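You operate a simulated robot arm through the tools that you are given. There is no shell and no other tool.

Carry out the task below with a simulated robot arm. There is one attempt and no reset: what you move stays moved.

## Task
Dry the brown tin's soil on pad 2 until it turns pale.
Fine: lid off on the bench, slider at 80; switch the pad off at the end and leave the tin on it.

Only the result counts: the job must be done as asked and must still hold three seconds after the hand-in. Knocking over, shifting, dropping, spilling or breaking anything else fails it. A push-on lid holds only when it is set on centred and level and pressed home; a screw cap is set on level and turned clockwise until tight.

## Robot
A 6-joint arm with a three-finger gripper, fixed in place. Base frame: the origin is on the floor under the middle of its stand, x ahead of it, y to its left, z up. Lengths are in mm, angles in degrees, forces in N, time in s.
It reaches about 1213 mm from its shoulder. Its first joint turns from -166.0 to 166.0 degrees. Payload 4.89 kg.
The tool frame sits at the grasp point between the pads (the TCP): z along the fingers, y along the line on which they close. The tips reach 30 mm beyond it. The gripper opens to 164 mm; its body begins 125 mm behind the TCP.
Orientation is that of the tool frame in the base frame, as [roll, pitch, yaw] about the fixed x, y, z axes, in that order (R = Rz(yaw) Ry(pitch) Rx(roll)). With the fingers straight down and closing along the base's y, the tool's x points along the base's -x, its y along +y and its z along -z.

## Interface
- The arm moves only by the tool arm_command. Its argument "moves" is a list of rows, each an object (a shift or turn left out is 0, a gripper value left out holds the last) with "gripper": the closure, from 0 (fully open) to 1 (shut); "translation": the shift along the tool's x, y, z in mm, a list of three; "angular": the turn, a rotation vector about the tool's x, y, z in degrees, a list of three. In form: [{"gripper": gripper, "translation": [dx, dy, dz], "angular": [ax, ay, az]}, ...]. A call has 1 to 20 rows; each row is the pose to reach, as a shift and turn from the pose commanded when the call began, along the tool's axes at that moment. Each row takes 0.2 s and may step no farther than 50 mm and 8.6 degrees from the row before; otherwise, or with a gripper value out of range, the whole call is refused. Where a pose cannot be reached the arm comes as near as it can. A force on the tool above 70 N (or 10 N above the force at the start of the call, whichever is more), or a blocked arm, ends the call early, and 0.2 s more pass. Each finger travels about 108 mm/s and halts on what it meets, pressing with about 24 N; the grip force reading is that of the motor and also rises with nothing between the fingers. The clock runs only during rows and for 0.2 s after the last one: add rows that repeat a pose to give the fingers time. The reply holds the time, the measured pose of the TCP, the force on the tool along the base axes, the opening and the grip force, in the units named above and with some noise, with the torque about the TCP (base axes, N m) and any sound that the robot's microphone picked up, and new pictures: "views" is both (left out), scene, wrist or none.
- Cameras (640 x 400 px; columns grow to the right, rows downward): "scene" is fixed at [221.6, 499.1, 1427.5]; the picture's right is [-0.86, -0.52, 0.00], its down [-0.18, 0.30, -0.94] and it looks along [0.49, -0.80, -0.35] (base axes); focal length 352 px, centre (320, 200). "wrist" rides on the gripper at [76, -2, -152] in the tool frame; the picture's right is [0.02, 1.00, 0.00], its down [-0.88, 0.02, -0.47] and it looks along [-0.47, 0.01, 0.88] (tool axes); focal length 247 px, centre (320, 200). There is no depth. A picture from a camera that has moved, and an enlarged one, comes with that camera's place and axes in the base frame and with its lens.
- lift_body(by): moves the trunk up (or, below 0, down) by that many mm; the arm rides with it, the base frame stays. It gives what a move gives, with no picture.
- zoom(camera, box): a new picture of the part [left, top, right, bottom] of that camera's present view, enlarged. It takes no simulated time.
- job_done(): hands the job in; it is judged then, once.

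Places have to be worked out from the pictures, the camera data and where the tool is seen. Open the gripper and draw the arm clear of the work before you hand the job in, unless the task says otherwise.

The tools are called after ">>>" by a JSON object that holds its "api" and its "payload". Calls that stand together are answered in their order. arm_command: Moves the arm, as the interface text tells. Its arguments: {"type":"object","properties":{"moves":{"type":"array","items":{"type":"object","properties":{"gripper":{"type":"number"},"translation":{"type":"array","items":{"type":"number"}},"angular":{"type":"array","items":{"type":"number"}}}}},"views":{"type":"string","enum":["both","scene","wrist","none"]}},"required":["moves"]} The other tools are called the same way: lift_body (by) moves the trunk up or down; zoom (camera, box) takes an enlarged picture of a part of a camera's view; job_done () hands the job in.

At the start:

```text
time: 0.0
tool_pos: [579.8, -372.3, 1139.4]
tool_rot: [180.0, 0.0, -180.0]
force: [-0.7, 0.4, 0.5]
torque: [0.0, 0.01, -0.02]
finger_gap: 164.1
gripper_force: 0.1
trunk travel left (down, up): [-175.0, 215.0]
```

scene: 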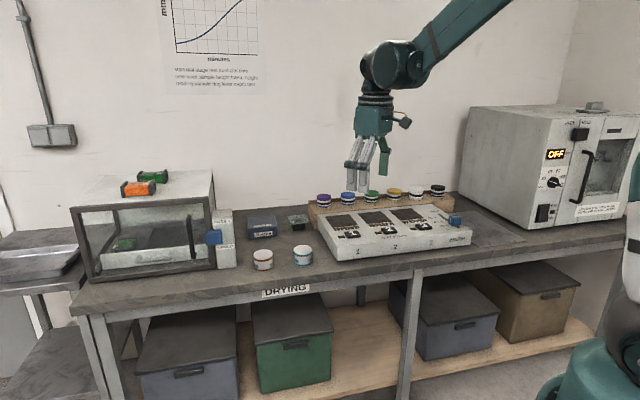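
wrist: 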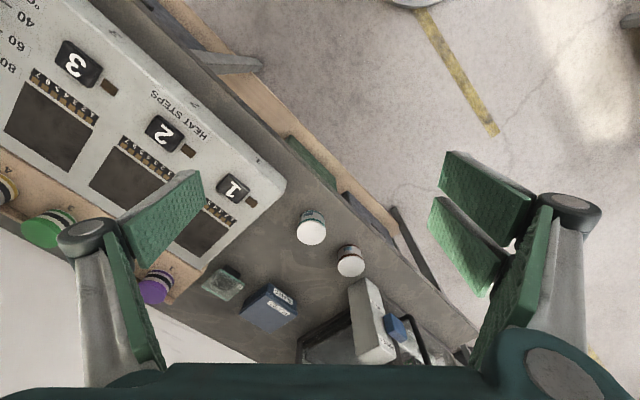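

I'll start by looking closely at the bench with enlarged views before moving anything.

>>> {"api": "zoom", "payload": {"camera": "scene", "box": [300, 170, 480, 280]}}

>>> {"api": "zoom", "payload": {"camera": "scene", "box": [180, 190, 340, 290]}}

>>> {"api": "zoom", "payload": {"camera": "wrist", "box": [0, 0, 320, 200]}}

>>> {"api": "zoom", "payload": {"camera": "wrist", "box": [180, 180, 440, 370]}}

>>> {"api": "zoom", "payload": {"camera": "scene", "box": [140, 0, 280, 100]}}

```text
3.56 times, centred on (390, 225) of scene
camera zoom: at [221.6, 499.1, 1427.5], right [-0.86, -0.52, 0.0], down [-0.18, 0.3, -0.94], along [0.49, -0.8, -0.35], focal length 1251 px, centre (71, 111)
```

zoom: 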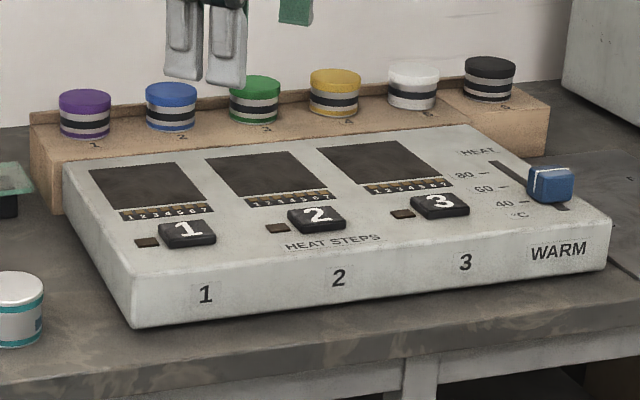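

```text
4.00 times, centred on (260, 240) of scene
camera zoom: at [221.6, 499.1, 1427.5], right [-0.86, -0.52, 0.0], down [-0.18, 0.3, -0.94], along [0.49, -0.8, -0.35], focal length 1407 px, centre (560, 40)
```

zoom: 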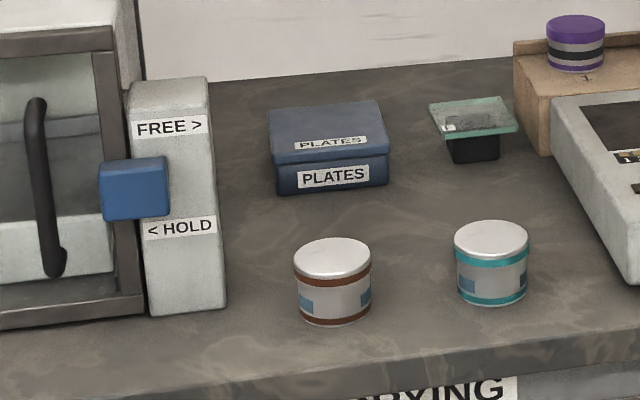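

```text
2.00 times, centred on (160, 100) of wrist
camera zoom: at [504.3, -374.3, 1290.3], right [-0.02, 1.0, 0.0], down [0.88, 0.02, 0.47], along [0.47, 0.01, -0.88], focal length 494 px, centre (640, 400)
```

zoom: 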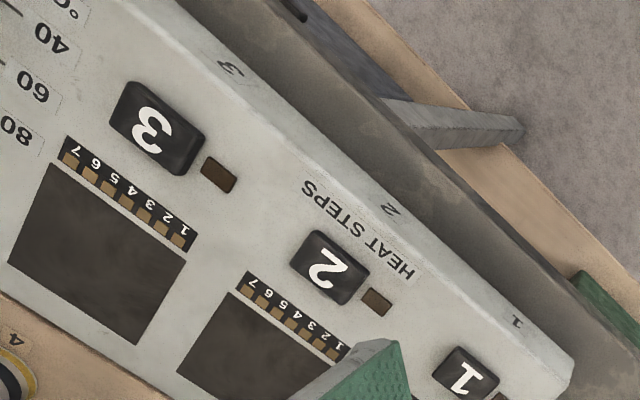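

```text
2.11 times, centred on (310, 275) of wrist
camera zoom: at [504.3, -374.3, 1290.3], right [-0.02, 1.0, 0.0], down [0.88, 0.02, 0.47], along [0.47, 0.01, -0.88], focal length 520 px, centre (341, 42)
```

zoom: 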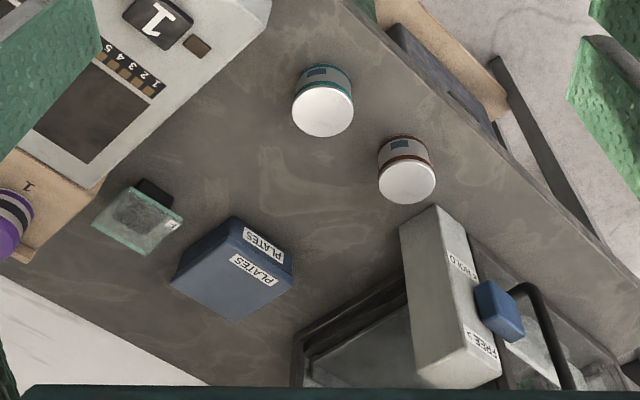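

```text
4.00 times, centred on (210, 50) of scene
camera zoom: at [221.6, 499.1, 1427.5], right [-0.86, -0.52, 0.0], down [-0.18, 0.3, -0.94], along [0.49, -0.8, -0.35], focal length 1407 px, centre (760, 800)
```

zoom: 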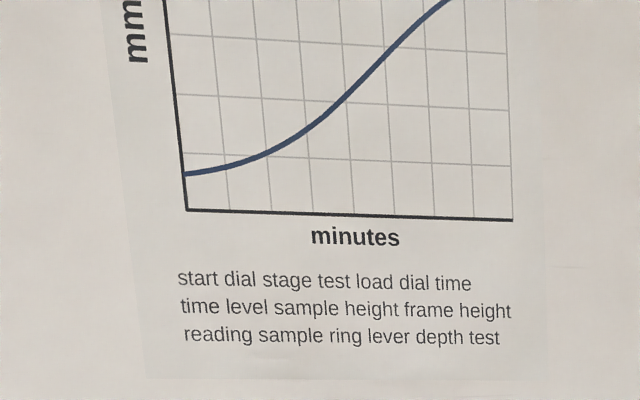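

The bench runs at about 45° to the base; I judge the brown tin near (929, -289), lid top z≈840, and pad 2 near (713, -731, 862). I'll take more enlarged views of the fixtures, the slider and the tins.

>>> {"api": "zoom", "payload": {"camera": "scene", "box": [60, 150, 260, 290]}}

>>> {"api": "zoom", "payload": {"camera": "scene", "box": [240, 230, 325, 280]}}

>>> {"api": "zoom", "payload": {"camera": "scene", "box": [410, 195, 490, 250]}}

>>> {"api": "zoom", "payload": {"camera": "scene", "box": [460, 90, 640, 240]}}

>>> {"api": "zoom", "payload": {"camera": "wrist", "box": [280, 190, 400, 290]}}

```text
2.86 times, centred on (160, 220) of scene
camera zoom: at [221.6, 499.1, 1427.5], right [-0.86, -0.52, 0.0], down [-0.18, 0.3, -0.94], along [0.49, -0.8, -0.35], focal length 1005 px, centre (777, 143)
```

zoom: 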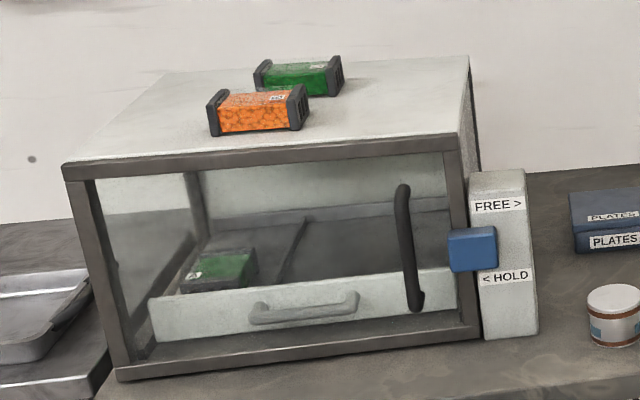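

```text
7.53 times, centred on (282, 255) of scene
camera zoom: at [221.6, 499.1, 1427.5], right [-0.86, -0.52, 0.0], down [-0.18, 0.3, -0.94], along [0.49, -0.8, -0.35], focal length 2649 px, centre (602, -214)
```

zoom: 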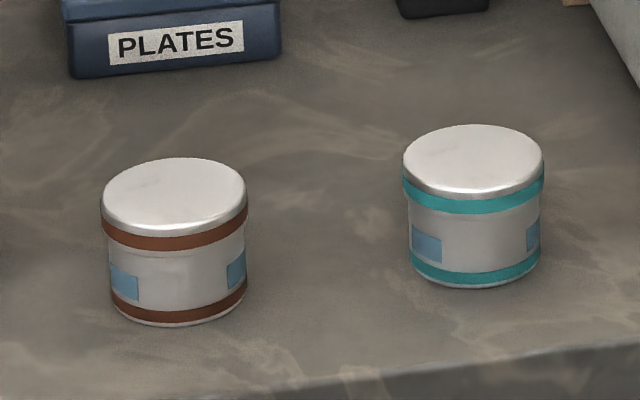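

```text
7.27 times, centred on (450, 222) of scene
camera zoom: at [221.6, 499.1, 1427.5], right [-0.86, -0.52, 0.0], down [-0.18, 0.3, -0.94], along [0.49, -0.8, -0.35], focal length 2559 px, centre (-626, 36)
```

zoom: 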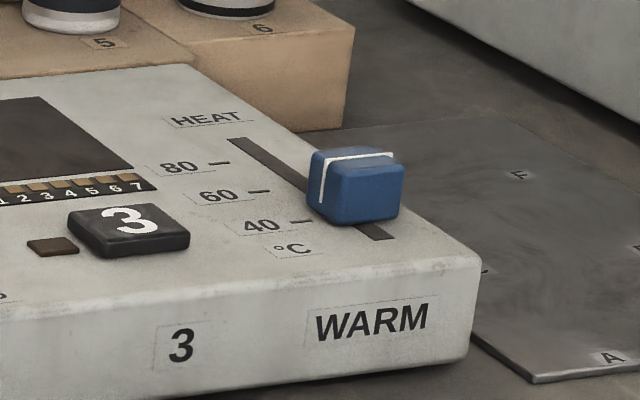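

```text
2.67 times, centred on (550, 165) of scene
camera zoom: at [221.6, 499.1, 1427.5], right [-0.86, -0.52, 0.0], down [-0.18, 0.3, -0.94], along [0.49, -0.8, -0.35], focal length 938 px, centre (-293, 293)
```

zoom: 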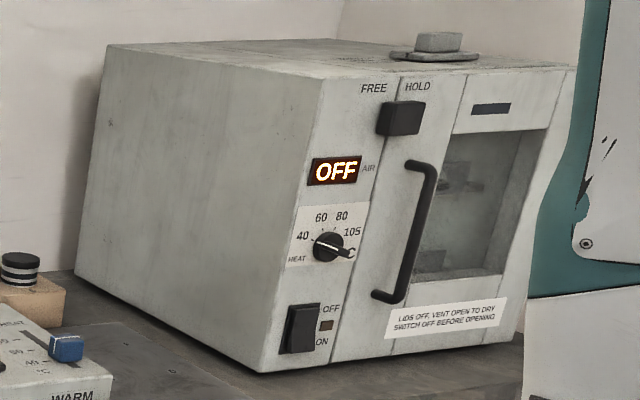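

```text
4.00 times, centred on (340, 240) of wrist
camera zoom: at [504.3, -374.3, 1290.3], right [-0.02, 1.0, 0.0], down [0.88, 0.02, 0.47], along [0.47, 0.01, -0.88], focal length 988 px, centre (240, 40)
```

zoom: 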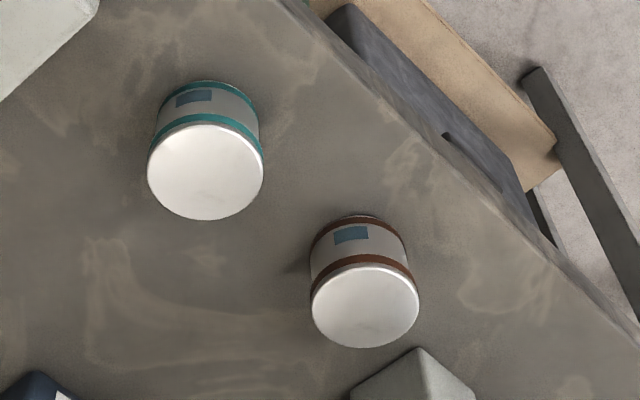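

The brown tin has a push-style lid with its brown band on the skirt, and stands about 50 mm tall. I'll move to about 120 mm above it and turn the gripper so that it closes across the bench (yaw about -136°), then look with the wrist camera.

>>> {"api": "arm_command", "payload": {"moves": [{"gripper": 0, "translation": [-34.9, 8.3, 17.9], "angular": [0, 0, -4.4]}, {"translation": [-69.8, 16.6, 35.8], "angular": [0, 0, -8.8]}, {"translation": [-104.7, 24.9, 53.7], "angular": [0, 0, -13.2]}, {"translation": [-139.6, 33.2, 71.6], "angular": [0, 0, -17.6]}, {"translation": [-174.5, 41.5, 89.5], "angular": [0, 0, -22]}, {"translation": [-209.4, 49.8, 107.4], "angular": [0, 0, -26.4]}, {"translation": [-244.3, 58.1, 125.3], "angular": [0, 0, -30.8]}, {"translation": [-279.2, 66.4, 143.2], "angular": [0, 0, -35.2]}, {"translation": [-314.1, 74.7, 161.1], "angular": [0, 0, -39.6]}, {"translation": [-349, 83, 179], "angular": [0, 0, -44]}], "views": "both"}}

```text
time: 2.2
tool_pos: [929.4, -289.1, 960.8]
tool_rot: [179.9, 0.1, -135.8]
force: [-1.2, -0.1, 0.6]
torque: [0.0, -0.24, -0.01]
finger_gap: 163.9
gripper_force: 0.0
trunk travel left (down, up): [-175.0, 215.0]
camera wrist: at [875.5, -344.3, 1112.2], right [-0.71, 0.7, 0.0], down [0.62, 0.63, 0.47], along [0.33, 0.34, -0.88], focal length 247 px, centre (320, 200)
```

scene: 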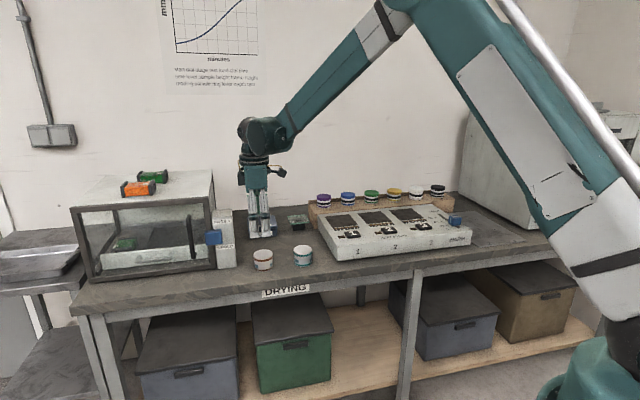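
wrist: 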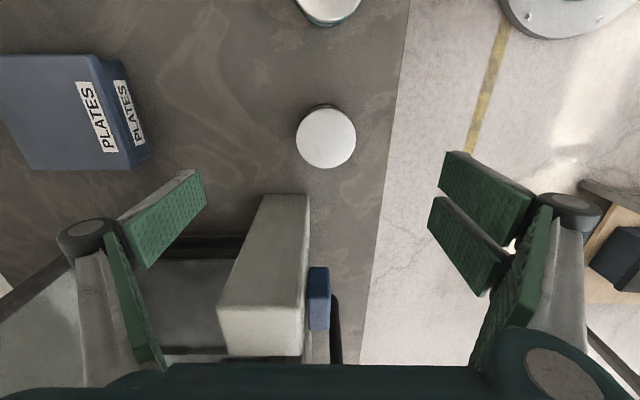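

The tin's lid is centred about 11 mm along tool x and 6 mm along tool y from the TCP, and the HOLD box is about 93 mm to the left of the tin (its top at z≈988). I'll centre over the tin and come down to z≈900 for a closer look.

>>> {"api": "arm_command", "payload": {"moves": [{"translation": [5.5, 3, 20]}, {"translation": [11, 5.7, 40]}, {"translation": [11, 5.7, 60]}, {"translation": [11, 5.7, 60]}], "views": "both"}}

>>> {"api": "zoom", "payload": {"camera": "scene", "box": [200, 150, 340, 280]}}

>>> {"api": "zoom", "payload": {"camera": "wrist", "box": [240, 100, 400, 230]}}

```text
time: 3.2
tool_pos: [917.5, -293.1, 899.3]
tool_rot: [-180.0, 0.0, -135.9]
force: [-0.9, -0.2, 0.5]
torque: [0.01, -0.02, 0.01]
finger_gap: 164.1
gripper_force: 0.0
trunk travel left (down, up): [-175.0, 215.0]
camera wrist: at [864.1, -348.3, 1051.3], right [-0.71, 0.7, 0.0], down [0.62, 0.63, 0.47], along [0.33, 0.34, -0.88], focal length 247 px, centre (320, 200)
```

scene: 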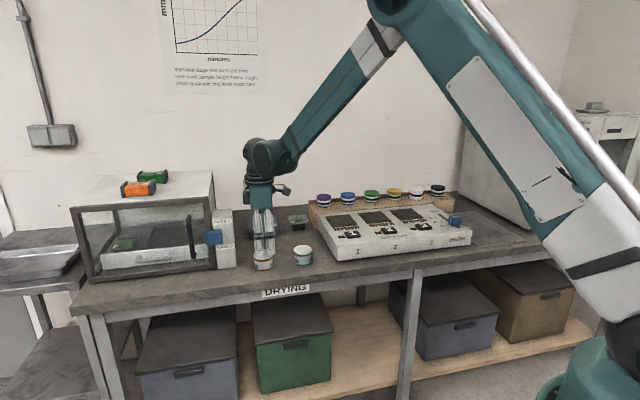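
wrist: 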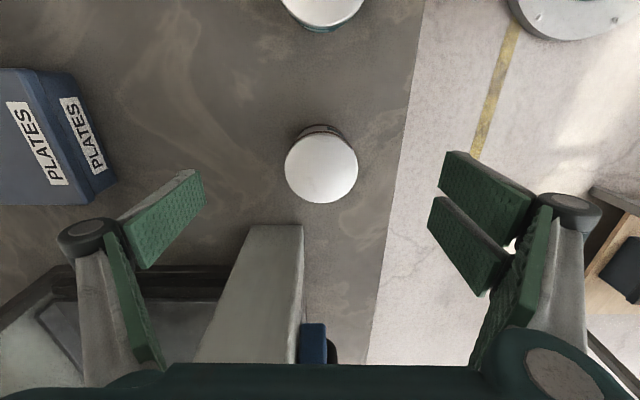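

```text
3.08 times, centred on (270, 215) of scene
camera zoom: at [221.6, 499.1, 1427.5], right [-0.86, -0.52, 0.0], down [-0.18, 0.3, -0.94], along [0.49, -0.8, -0.35], focal length 1082 px, centre (474, 154)
```

zoom: 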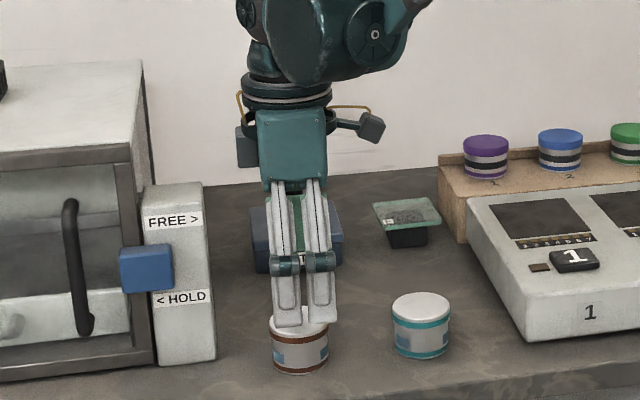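

```text
3.08 times, centred on (320, 165) of wrist
camera zoom: at [864.1, -348.3, 1051.3], right [-0.71, 0.7, 0.0], down [0.62, 0.63, 0.47], along [0.33, 0.34, -0.88], focal length 760 px, centre (320, 308)
```

zoom: 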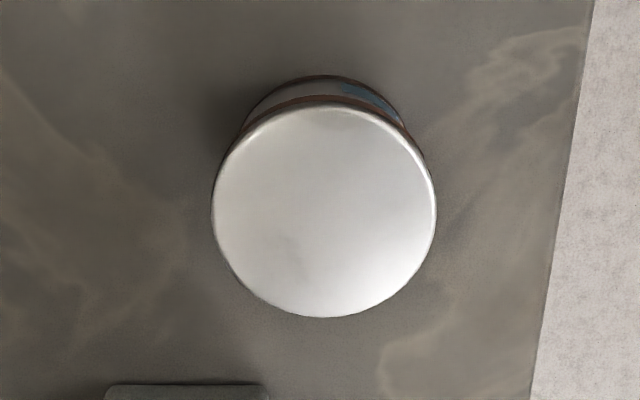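

The lid is centred under the TCP within a couple of mm, with its top near z≈847 and a skirt of about 10 mm. I'll lower so that the tips just cover the lid skirt (TCP z≈867), close on the lid, and check before lifting.

>>> {"api": "arm_command", "payload": {"moves": [{"translation": [-2, 0.5, 12]}, {"translation": [-2, 0.5, 24]}, {"translation": [-2, 0.5, 32]}, {"translation": [-2, 0.5, 32]}], "views": "both"}}

>>> {"api": "zoom", "payload": {"camera": "scene", "box": [230, 210, 310, 280]}}

>>> {"api": "zoom", "payload": {"camera": "wrist", "box": [240, 110, 400, 240]}}

```text
time: 4.2
tool_pos: [919.7, -291.1, 866.8]
tool_rot: [180.0, 0.0, -136.0]
force: [-0.1, 0.1, 0.3]
torque: [0.04, 0.03, -0.02]
finger_gap: 164.0
gripper_force: 0.1
trunk travel left (down, up): [-175.0, 215.0]
camera wrist: at [865.3, -346.1, 1019.1], right [-0.71, 0.7, 0.0], down [0.62, 0.63, 0.47], along [0.33, 0.34, -0.88], focal length 247 px, centre (320, 200)
```

scene: 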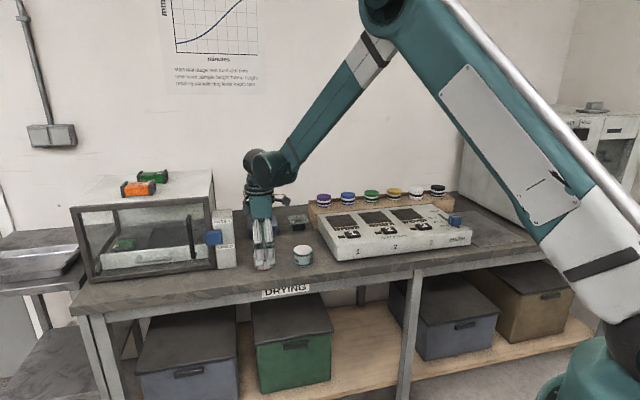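
wrist: 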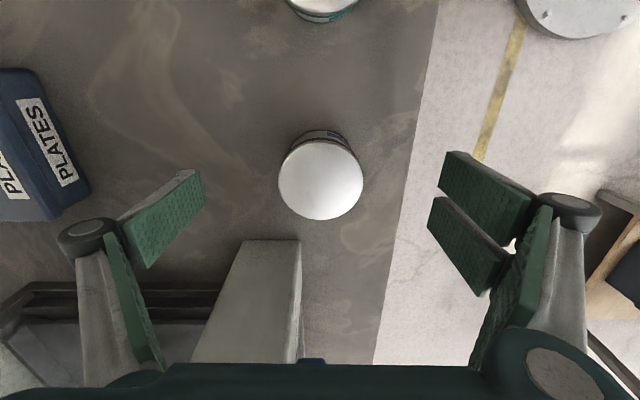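

```text
5.71 times, centred on (270, 245) of scene
camera zoom: at [221.6, 499.1, 1427.5], right [-0.86, -0.52, 0.0], down [-0.18, 0.3, -0.94], along [0.49, -0.8, -0.35], focal length 2010 px, centre (606, -57)
```

zoom: 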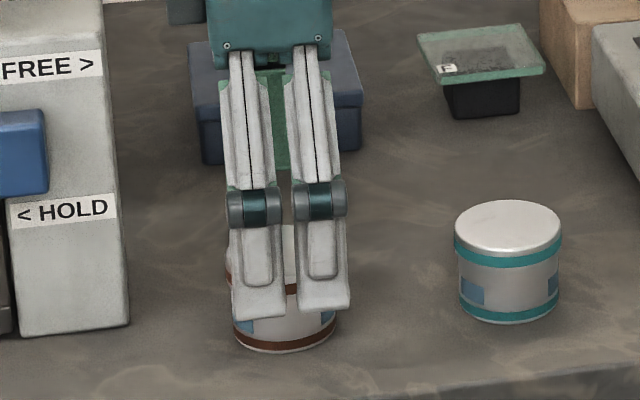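

```text
3.08 times, centred on (320, 175) of wrist
camera zoom: at [865.3, -346.1, 1019.1], right [-0.71, 0.7, 0.0], down [0.62, 0.63, 0.47], along [0.33, 0.34, -0.88], focal length 760 px, centre (320, 277)
```

zoom: 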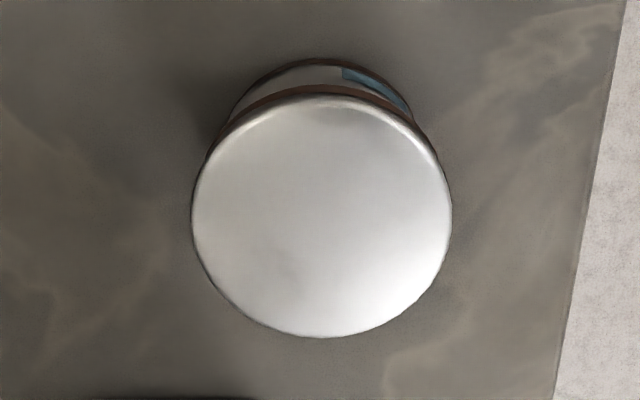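

The tips are level with the lid's skirt and its centre is within a few mm. I'll close the fingers on the lid now and hold, without lifting.

>>> {"api": "arm_command", "payload": {"moves": [{"translation": [-1.5, 0.5, 0], "gripper": 0.3}, {"translation": [-1.5, 0.5, 0], "gripper": 0.5}, {"translation": [-1.5, 0.5, 0], "gripper": 0.7}, {"translation": [-1.5, 0.5, 0], "gripper": 0.75}, {"translation": [-1.5, 0.5, 0], "gripper": 0.75}], "views": "both"}}

>>> {"api": "zoom", "payload": {"camera": "scene", "box": [230, 210, 310, 280]}}

>>> {"api": "zoom", "payload": {"camera": "wrist", "box": [220, 110, 420, 240]}}

```text
time: 5.4
tool_pos: [919.6, -288.1, 866.9]
tool_rot: [-180.0, 0.0, -135.9]
force: [0.7, -0.3, 0.6]
torque: [0.0, 0.01, 0.01]
finger_gap: 59.9
gripper_force: 24.1
trunk travel left (down, up): [-175.0, 215.0]
camera wrist: at [865.9, -344.3, 1019.2], right [-0.71, 0.7, 0.0], down [0.62, 0.63, 0.47], along [0.33, 0.34, -0.88], focal length 247 px, centre (320, 200)
```

scene: 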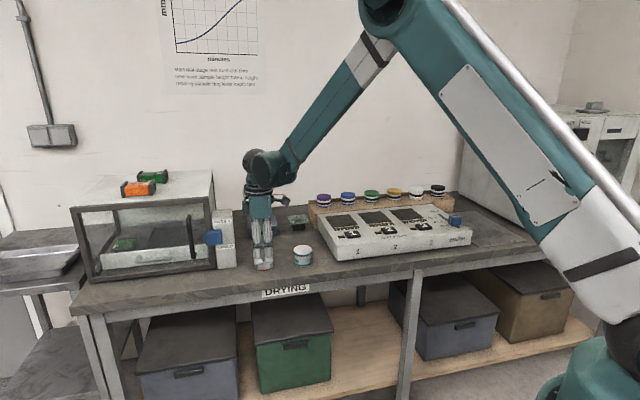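
wrist: 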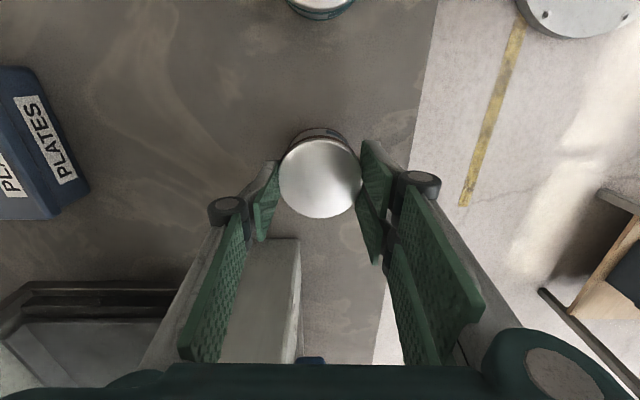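

```text
5.71 times, centred on (270, 245) of scene
camera zoom: at [221.6, 499.1, 1427.5], right [-0.86, -0.52, 0.0], down [-0.18, 0.3, -0.94], along [0.49, -0.8, -0.35], focal length 2010 px, centre (606, -57)
```

zoom: 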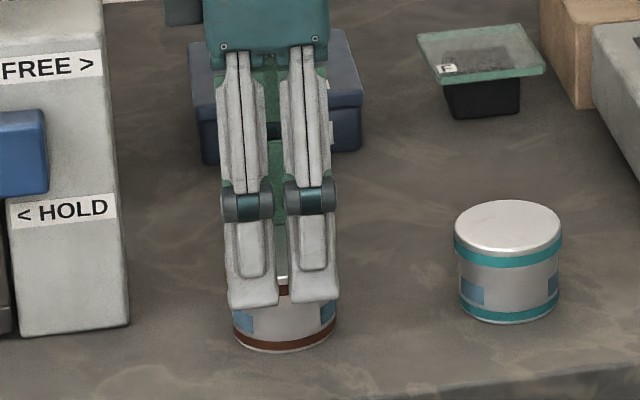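

```text
3.08 times, centred on (320, 175) of wrist
camera zoom: at [865.9, -344.3, 1019.2], right [-0.71, 0.7, 0.0], down [0.62, 0.63, 0.47], along [0.33, 0.34, -0.88], focal length 760 px, centre (320, 277)
```

zoom: 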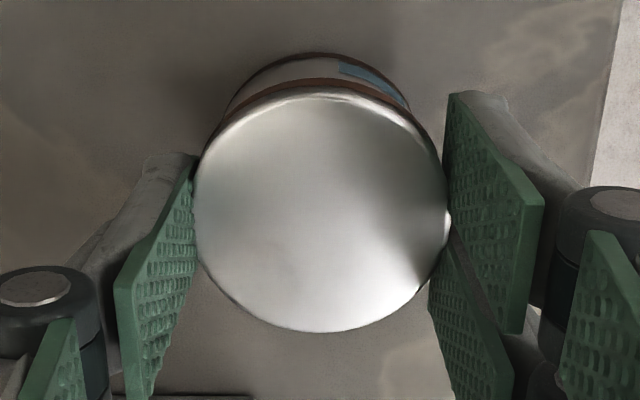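

The gap reads 59.9 mm at 24 N, so all three fingers are on the lid. I'll lift slowly by 12 mm and see whether the lid comes away alone.

>>> {"api": "arm_command", "payload": {"moves": [{"translation": [0, 0, -2]}, {"translation": [0, 0, -4]}, {"translation": [0, 0, -6]}, {"translation": [0, 0, -9]}, {"translation": [0, 0, -12]}, {"translation": [0, 0, -12]}], "views": "both"}}

>>> {"api": "zoom", "payload": {"camera": "scene", "box": [230, 210, 310, 280]}}

>>> {"api": "zoom", "payload": {"camera": "wrist", "box": [220, 110, 420, 240]}}

```text
time: 6.8
tool_pos: [919.3, -288.4, 879.9]
tool_rot: [179.9, -0.1, -136.1]
force: [0.7, -0.8, -1.1]
torque: [-0.02, -0.03, 0.02]
finger_gap: 60.0
gripper_force: 24.2
trunk travel left (down, up): [-175.0, 215.0]
camera wrist: at [865.9, -344.3, 1031.4], right [-0.71, 0.7, 0.0], down [0.62, 0.63, 0.47], along [0.33, 0.34, -0.88], focal length 247 px, centre (320, 200)
```

scene: 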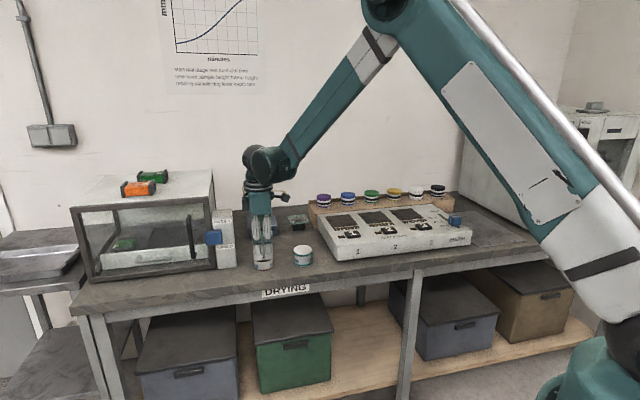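
wrist: 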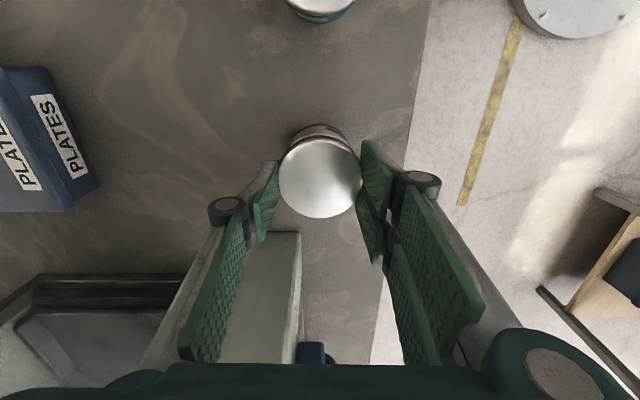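

```text
5.71 times, centred on (270, 245) of scene
camera zoom: at [221.6, 499.1, 1427.5], right [-0.86, -0.52, 0.0], down [-0.18, 0.3, -0.94], along [0.49, -0.8, -0.35], focal length 2010 px, centre (606, -57)
```

zoom: 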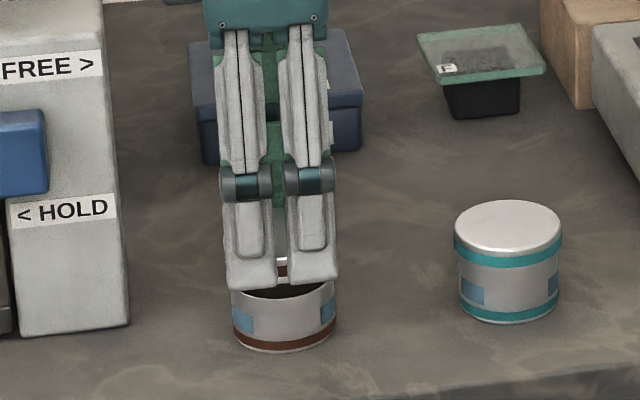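

```text
3.08 times, centred on (320, 175) of wrist
camera zoom: at [865.9, -344.3, 1031.4], right [-0.71, 0.7, 0.0], down [0.62, 0.63, 0.47], along [0.33, 0.34, -0.88], focal length 760 px, centre (320, 277)
```

zoom: 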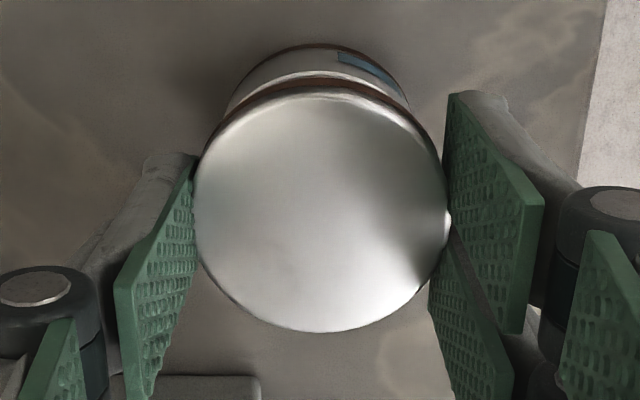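

The lid came off cleanly and the tin stayed put. I'll raise the lid, carry it about 60 mm right and 110 mm towards the back of the tin (clear bench in front of the PLATES box), and start lowering it.

>>> {"api": "arm_command", "payload": {"moves": [{"translation": [0, 0, -20]}, {"translation": [0, 0, -40]}, {"translation": [20, -37, -40]}, {"translation": [40, -74, -40]}, {"translation": [60, -110, -40]}, {"translation": [60, -110, -40]}], "views": "both"}}

>>> {"api": "zoom", "payload": {"camera": "scene", "box": [200, 180, 340, 280]}}

>>> {"api": "zoom", "payload": {"camera": "wrist", "box": [260, 100, 480, 240]}}

```text
time: 8.2
tool_pos: [952.4, -409.6, 919.5]
tool_rot: [-180.0, 0.0, -136.1]
force: [-0.2, -1.0, -0.6]
torque: [0.13, 0.05, 0.02]
finger_gap: 60.1
gripper_force: 23.4
trunk travel left (down, up): [-175.0, 215.0]
camera wrist: at [898.4, -465.5, 1070.7], right [-0.71, 0.7, 0.0], down [0.62, 0.63, 0.47], along [0.33, 0.34, -0.88], focal length 247 px, centre (320, 200)
```

scene: 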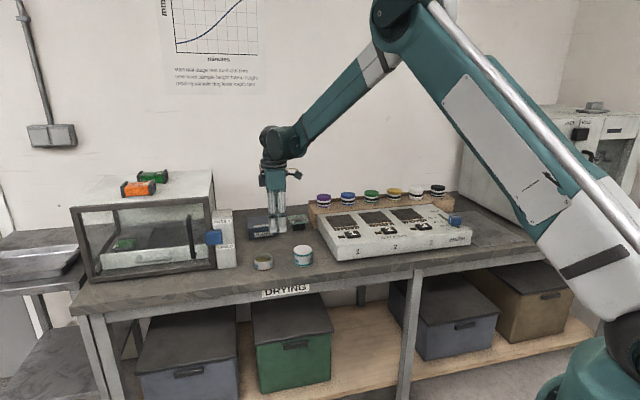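
wrist: 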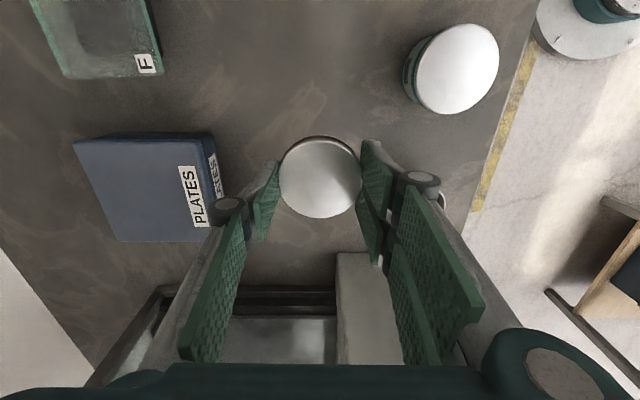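

```text
4.00 times, centred on (270, 230) of scene
camera zoom: at [221.6, 499.1, 1427.5], right [-0.86, -0.52, 0.0], down [-0.18, 0.3, -0.94], along [0.49, -0.8, -0.35], focal length 1407 px, centre (520, 80)
```

zoom: 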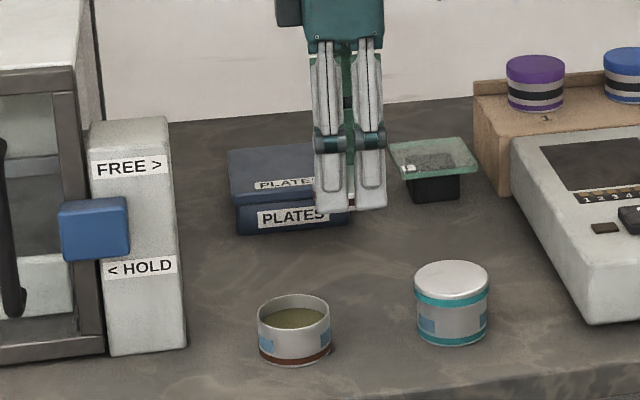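

```text
2.86 times, centred on (370, 170) of wrist
camera zoom: at [898.4, -465.5, 1070.7], right [-0.71, 0.7, 0.0], down [0.62, 0.63, 0.47], along [0.33, 0.34, -0.88], focal length 706 px, centre (177, 286)
```

zoom: 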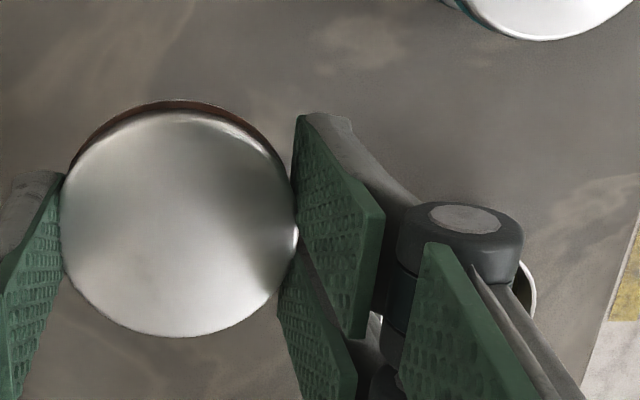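

The soil in the tin is dark olive-brown now, and the lid hangs over clear bench. I'll lower it to about TCP z≈843, just above the bench.

>>> {"api": "arm_command", "payload": {"moves": [{"translation": [0, 0, 30]}, {"translation": [0, 0, 55]}, {"translation": [0, 0, 70]}, {"translation": [0, 0, 76]}, {"translation": [0, 0, 76]}], "views": "scene"}}

>>> {"api": "zoom", "payload": {"camera": "scene", "box": [230, 200, 330, 270]}}

```text
time: 9.4
tool_pos: [952.8, -409.3, 842.5]
tool_rot: [-179.9, -0.1, -136.0]
force: [-0.1, -0.7, -0.6]
torque: [0.01, 0.05, 0.01]
finger_gap: 59.9
gripper_force: 23.5
trunk travel left (down, up): [-175.0, 215.0]
```

scene: 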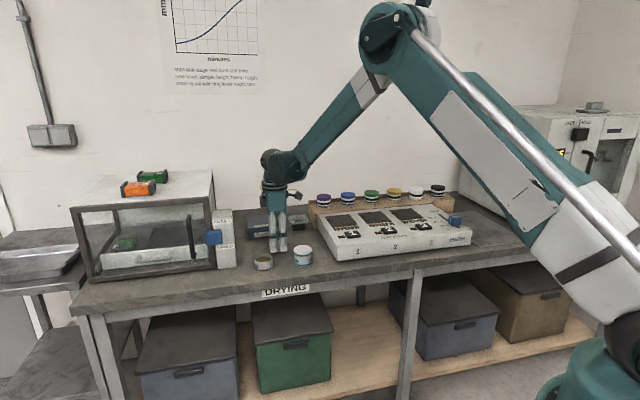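

```text
5.71 times, centred on (280, 235) of scene
camera zoom: at [221.6, 499.1, 1427.5], right [-0.86, -0.52, 0.0], down [-0.18, 0.3, -0.94], along [0.49, -0.8, -0.35], focal length 2010 px, centre (549, 0)
```

zoom: 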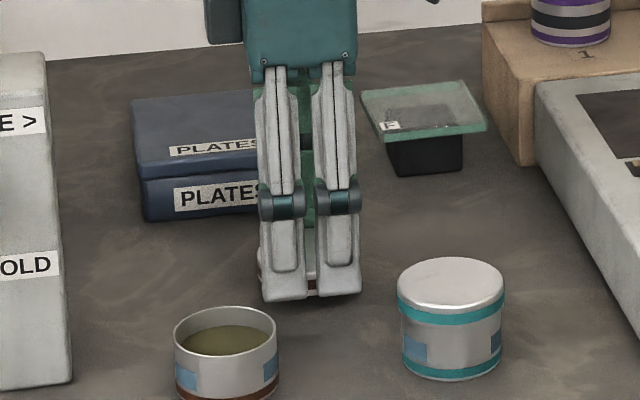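

No contact yet at z=842.5. I'll continue in small steps, reading the force for touch.

>>> {"api": "arm_command", "payload": {"moves": [{"translation": [0, 0, 2]}, {"translation": [0, 0, 4]}, {"translation": [0, 0, 5]}], "views": "none"}}

```text
time: 10.2
tool_pos: [952.2, -410.0, 838.0]
tool_rot: [-179.9, 0.0, -136.1]
force: [-0.5, 0.8, -1.2]
torque: [-0.01, 0.04, -0.01]
finger_gap: 60.1
gripper_force: 23.9
trunk travel left (down, up): [-175.0, 215.0]
```

Still no contact force at z=838; stepping down a little more.

>>> {"api": "arm_command", "payload": {"moves": [{"translation": [0, 0, 1.5]}, {"translation": [0, 0, 3]}, {"translation": [0, 0, 3]}], "views": "none"}}

```text
time: 11.0
tool_pos: [953.9, -409.0, 835.8]
tool_rot: [-179.9, -0.1, -136.1]
force: [0.1, -0.4, 0.9]
torque: [-0.02, 0.0, 0.01]
finger_gap: 60.1
gripper_force: 24.4
trunk travel left (down, up): [-175.0, 215.0]
```

The force is still only noise; another small step down.

>>> {"api": "arm_command", "payload": {"moves": [{"translation": [0, 0, 1]}, {"translation": [0, 0, 2]}, {"translation": [0, 0, 2]}], "views": "none"}}

```text
time: 11.8
tool_pos: [951.4, -408.7, 833.9]
tool_rot: [-180.0, 0.0, -136.1]
force: [4.8, -1.7, 17.6]
torque: [-0.09, -0.17, 0.01]
finger_gap: 60.0
gripper_force: 24.4
trunk travel left (down, up): [-175.0, 215.0]
```

The lid has touched the bench (17.6 N up at z≈834). I'll ease the pressure, open to about 90 mm, and rise straight up.

>>> {"api": "arm_command", "payload": {"moves": [{"translation": [0, 0, -0.7]}, {"translation": [0, 0, -0.7], "gripper": 0.45}, {"translation": [0, 0, -0.7], "gripper": 0.45}, {"translation": [0, 0, -0.7], "gripper": 0.45}, {"translation": [0, 0, -20]}, {"translation": [0, 0, -50]}, {"translation": [0, 0, -85]}, {"translation": [0, 0, -85]}], "views": "both"}}

>>> {"api": "zoom", "payload": {"camera": "scene", "box": [230, 200, 330, 280]}}

>>> {"api": "zoom", "payload": {"camera": "wrist", "box": [220, 100, 520, 300]}}

```text
time: 13.6
tool_pos: [952.4, -408.9, 918.7]
tool_rot: [-179.9, 0.0, -136.0]
force: [-0.1, -0.5, 1.4]
torque: [0.02, -0.07, 0.02]
finger_gap: 90.1
gripper_force: 0.0
trunk travel left (down, up): [-175.0, 215.0]
camera wrist: at [898.4, -465.2, 1070.9], right [-0.71, 0.7, 0.0], down [0.62, 0.63, 0.47], along [0.33, 0.34, -0.88], focal length 247 px, centre (320, 200)
```

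scene: 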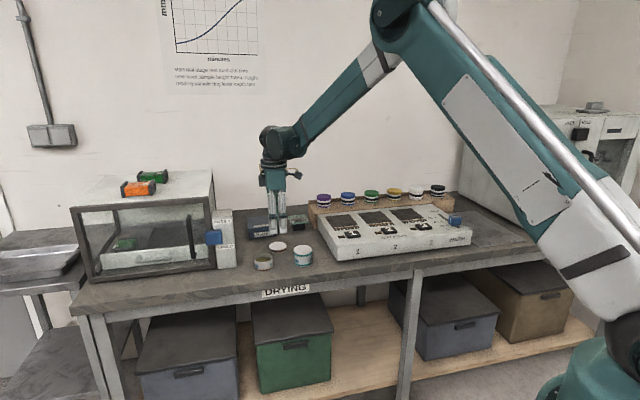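
wrist: 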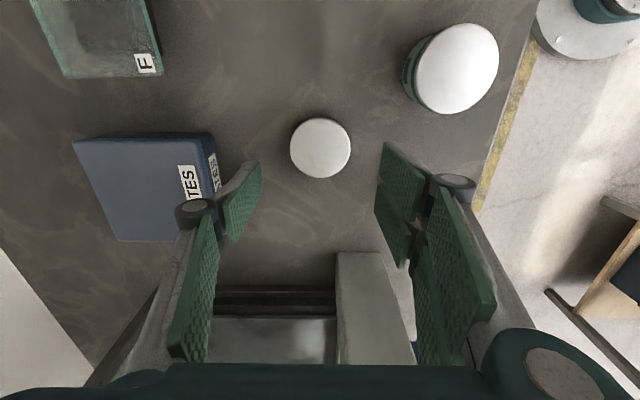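

```text
5.00 times, centred on (280, 240) of scene
camera zoom: at [221.6, 499.1, 1427.5], right [-0.86, -0.52, 0.0], down [-0.18, 0.3, -0.94], along [0.49, -0.8, -0.35], focal length 1759 px, centre (520, 0)
```

zoom: 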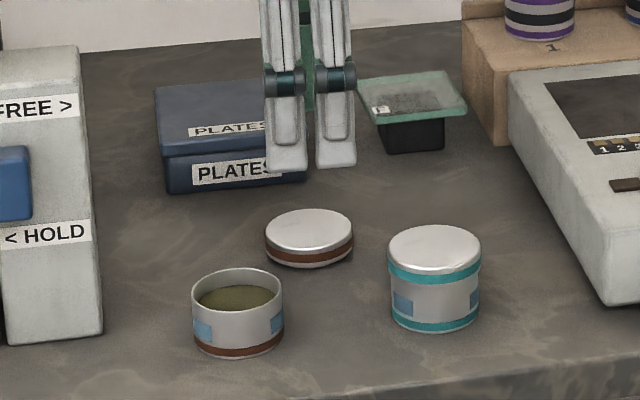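

```text
2.00 times, centred on (370, 200) of wrist
camera zoom: at [898.4, -465.2, 1070.9], right [-0.71, 0.7, 0.0], down [0.62, 0.63, 0.47], along [0.33, 0.34, -0.88], focal length 494 px, centre (220, 200)
```

zoom: 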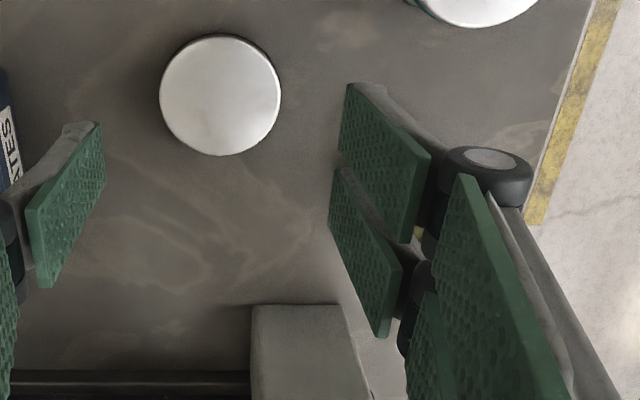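

The lid lies flat on the bench, and the tin stands open and undisturbed. Next I'll set the slider: rise to z≈1000 and travel along the bench to above the HEAT slider for a close look.

>>> {"api": "arm_command", "payload": {"moves": [{"translation": [0, 0, -45]}, {"translation": [0, 0, -81]}, {"translation": [48.2, 2.8, -81]}, {"translation": [96.4, 5.6, -81]}, {"translation": [144.6, 8.4, -81]}, {"translation": [192.8, 11.2, -81]}, {"translation": [241, 14, -81]}, {"translation": [289.2, 16.8, -81]}, {"translation": [337.4, 19.6, -81]}, {"translation": [385.6, 22.4, -81]}, {"translation": [433.8, 25.2, -81]}, {"translation": [482, 28, -81]}, {"translation": [530.2, 30.8, -81]}, {"translation": [578.4, 33.6, -81]}, {"translation": [626.6, 36.4, -81]}, {"translation": [674.8, 39.2, -81]}, {"translation": [674.8, 39.2, -81]}], "views": "both"}}

>>> {"api": "zoom", "payload": {"camera": "wrist", "box": [200, 60, 480, 240]}}

```text
time: 17.2
tool_pos: [437.8, -849.9, 999.1]
tool_rot: [-179.9, -0.1, -136.1]
force: [-0.5, -0.5, 0.2]
torque: [0.05, -0.02, 0.01]
finger_gap: 90.3
gripper_force: 0.1
trunk travel left (down, up): [-175.0, 215.0]
camera wrist: at [384.0, -906.5, 1151.7], right [-0.71, 0.7, 0.0], down [0.62, 0.63, 0.47], along [0.33, 0.34, -0.88], focal length 247 px, centre (320, 200)
```

scene: 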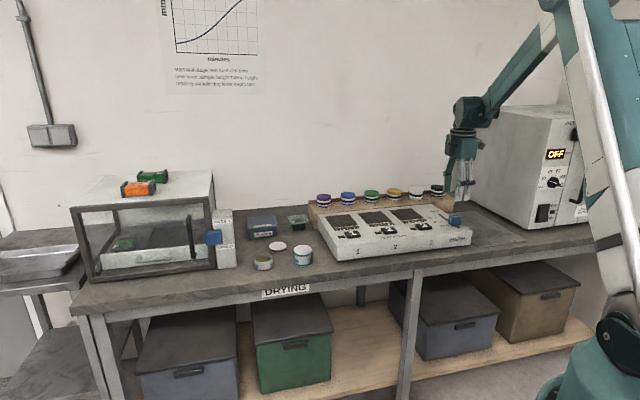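
wrist: 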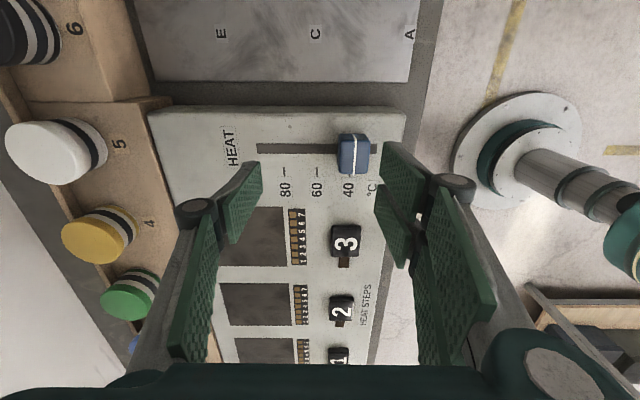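

```text
2.22 times, centred on (340, 150) of wrist
camera zoom: at [384.0, -906.5, 1151.7], right [-0.71, 0.7, 0.0], down [0.62, 0.63, 0.47], along [0.33, 0.34, -0.88], focal length 549 px, centre (276, 311)
```

zoom: 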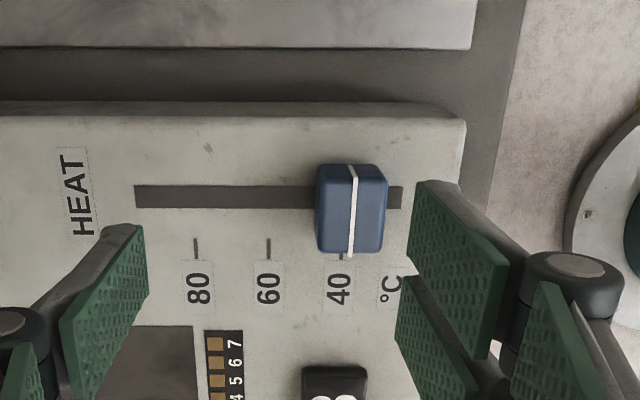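

The view shows the slider knob at the 40 mark, the slot parallel to my tool y axis, and 80 about 82 mm further back. I'll centre over the knob and come down 45 mm to measure its height by parallax.

>>> {"api": "arm_command", "payload": {"moves": [{"translation": [-3, 18, 0]}, {"translation": [-5, 36, 15]}, {"translation": [-5, 36, 45]}, {"translation": [-5, 36, 45]}], "views": "both"}}

>>> {"api": "zoom", "payload": {"camera": "wrist", "box": [180, 80, 440, 250]}}

>>> {"api": "zoom", "payload": {"camera": "scene", "box": [390, 170, 490, 260]}}

```text
time: 18.2
tool_pos: [418.5, -820.8, 954.6]
tool_rot: [180.0, -0.1, -135.9]
force: [0.1, 0.3, 0.5]
torque: [-0.07, 0.04, 0.01]
finger_gap: 90.1
gripper_force: 0.1
trunk travel left (down, up): [-175.0, 215.0]
camera wrist: at [364.5, -876.4, 1106.8], right [-0.71, 0.7, 0.0], down [0.62, 0.63, 0.47], along [0.33, 0.34, -0.88], focal length 247 px, centre (320, 200)
```

scene: 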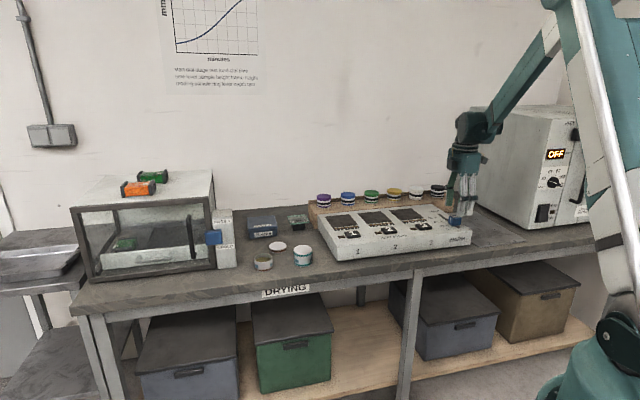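
wrist: 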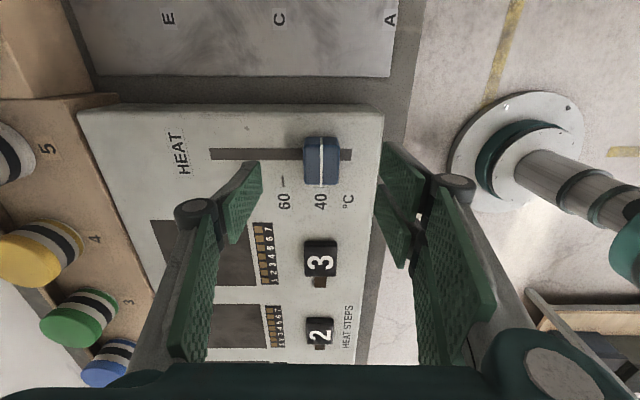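

```text
2.35 times, centred on (310, 165) of wrist
camera zoom: at [364.5, -876.4, 1106.8], right [-0.71, 0.7, 0.0], down [0.62, 0.63, 0.47], along [0.33, 0.34, -0.88], focal length 581 px, centre (344, 282)
```

zoom: 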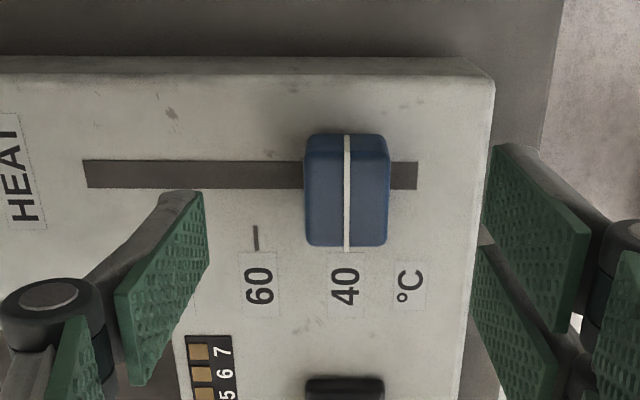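

```text
4.44 times, centred on (440, 215) of scene
camera zoom: at [221.6, 499.1, 1427.5], right [-0.86, -0.52, 0.0], down [-0.18, 0.3, -0.94], along [0.49, -0.8, -0.35], focal length 1564 px, centre (-213, 133)
```

zoom: 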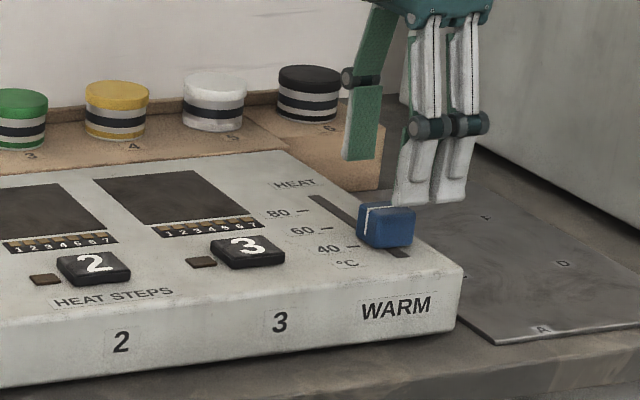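

Parallax puts the panel surface near z≈869 and the knob top near 890, with the knob centred under the TCP. I'll lower so that the fingers straddle the knob with the tips still above the panel, then check.

>>> {"api": "arm_command", "payload": {"moves": [{"translation": [1, 0.5, 15]}, {"translation": [1, 0.5, 30]}, {"translation": [1, 0.5, 42]}, {"translation": [1, 0.5, 46]}, {"translation": [1, 0.5, 46]}], "views": "both"}}

>>> {"api": "zoom", "payload": {"camera": "wrist", "box": [180, 80, 440, 250]}}

>>> {"api": "zoom", "payload": {"camera": "scene", "box": [410, 190, 490, 250]}}

```text
time: 19.4
tool_pos: [417.1, -820.9, 908.0]
tool_rot: [-180.0, -0.1, -136.0]
force: [0.0, -0.3, 0.7]
torque: [0.02, 0.03, -0.02]
finger_gap: 90.2
gripper_force: 0.1
trunk travel left (down, up): [-175.0, 215.0]
camera wrist: at [363.9, -876.7, 1060.4], right [-0.71, 0.7, 0.0], down [0.62, 0.63, 0.47], along [0.33, 0.34, -0.88], focal length 247 px, centre (320, 200)
```

scene: 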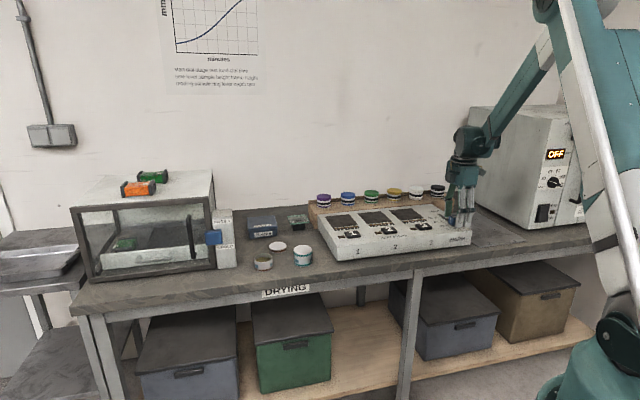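
wrist: 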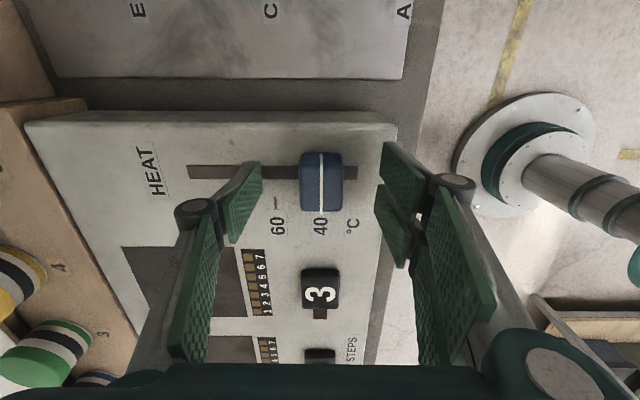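

```text
2.35 times, centred on (310, 165) of wrist
camera zoom: at [363.9, -876.7, 1060.4], right [-0.71, 0.7, 0.0], down [0.62, 0.63, 0.47], along [0.33, 0.34, -0.88], focal length 581 px, centre (344, 282)
```

zoom: 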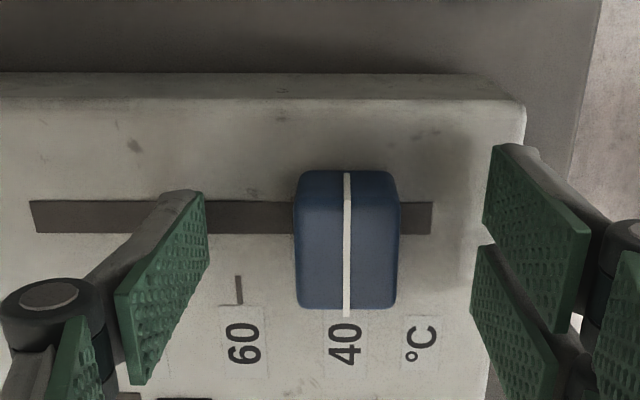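

```text
6.67 times, centred on (450, 220) of scene
camera zoom: at [221.6, 499.1, 1427.5], right [-0.86, -0.52, 0.0], down [-0.18, 0.3, -0.94], along [0.49, -0.8, -0.35], focal length 2345 px, centre (-547, 67)
```

zoom: 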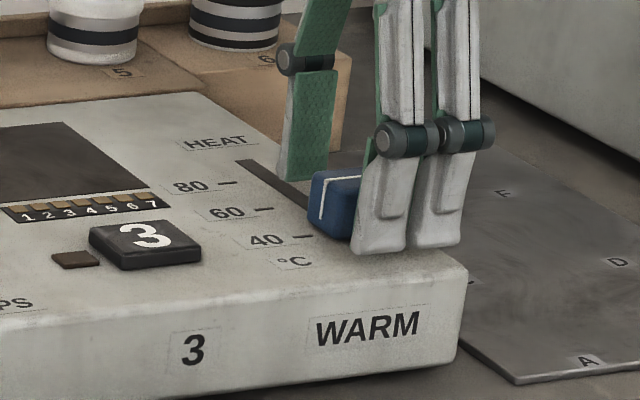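

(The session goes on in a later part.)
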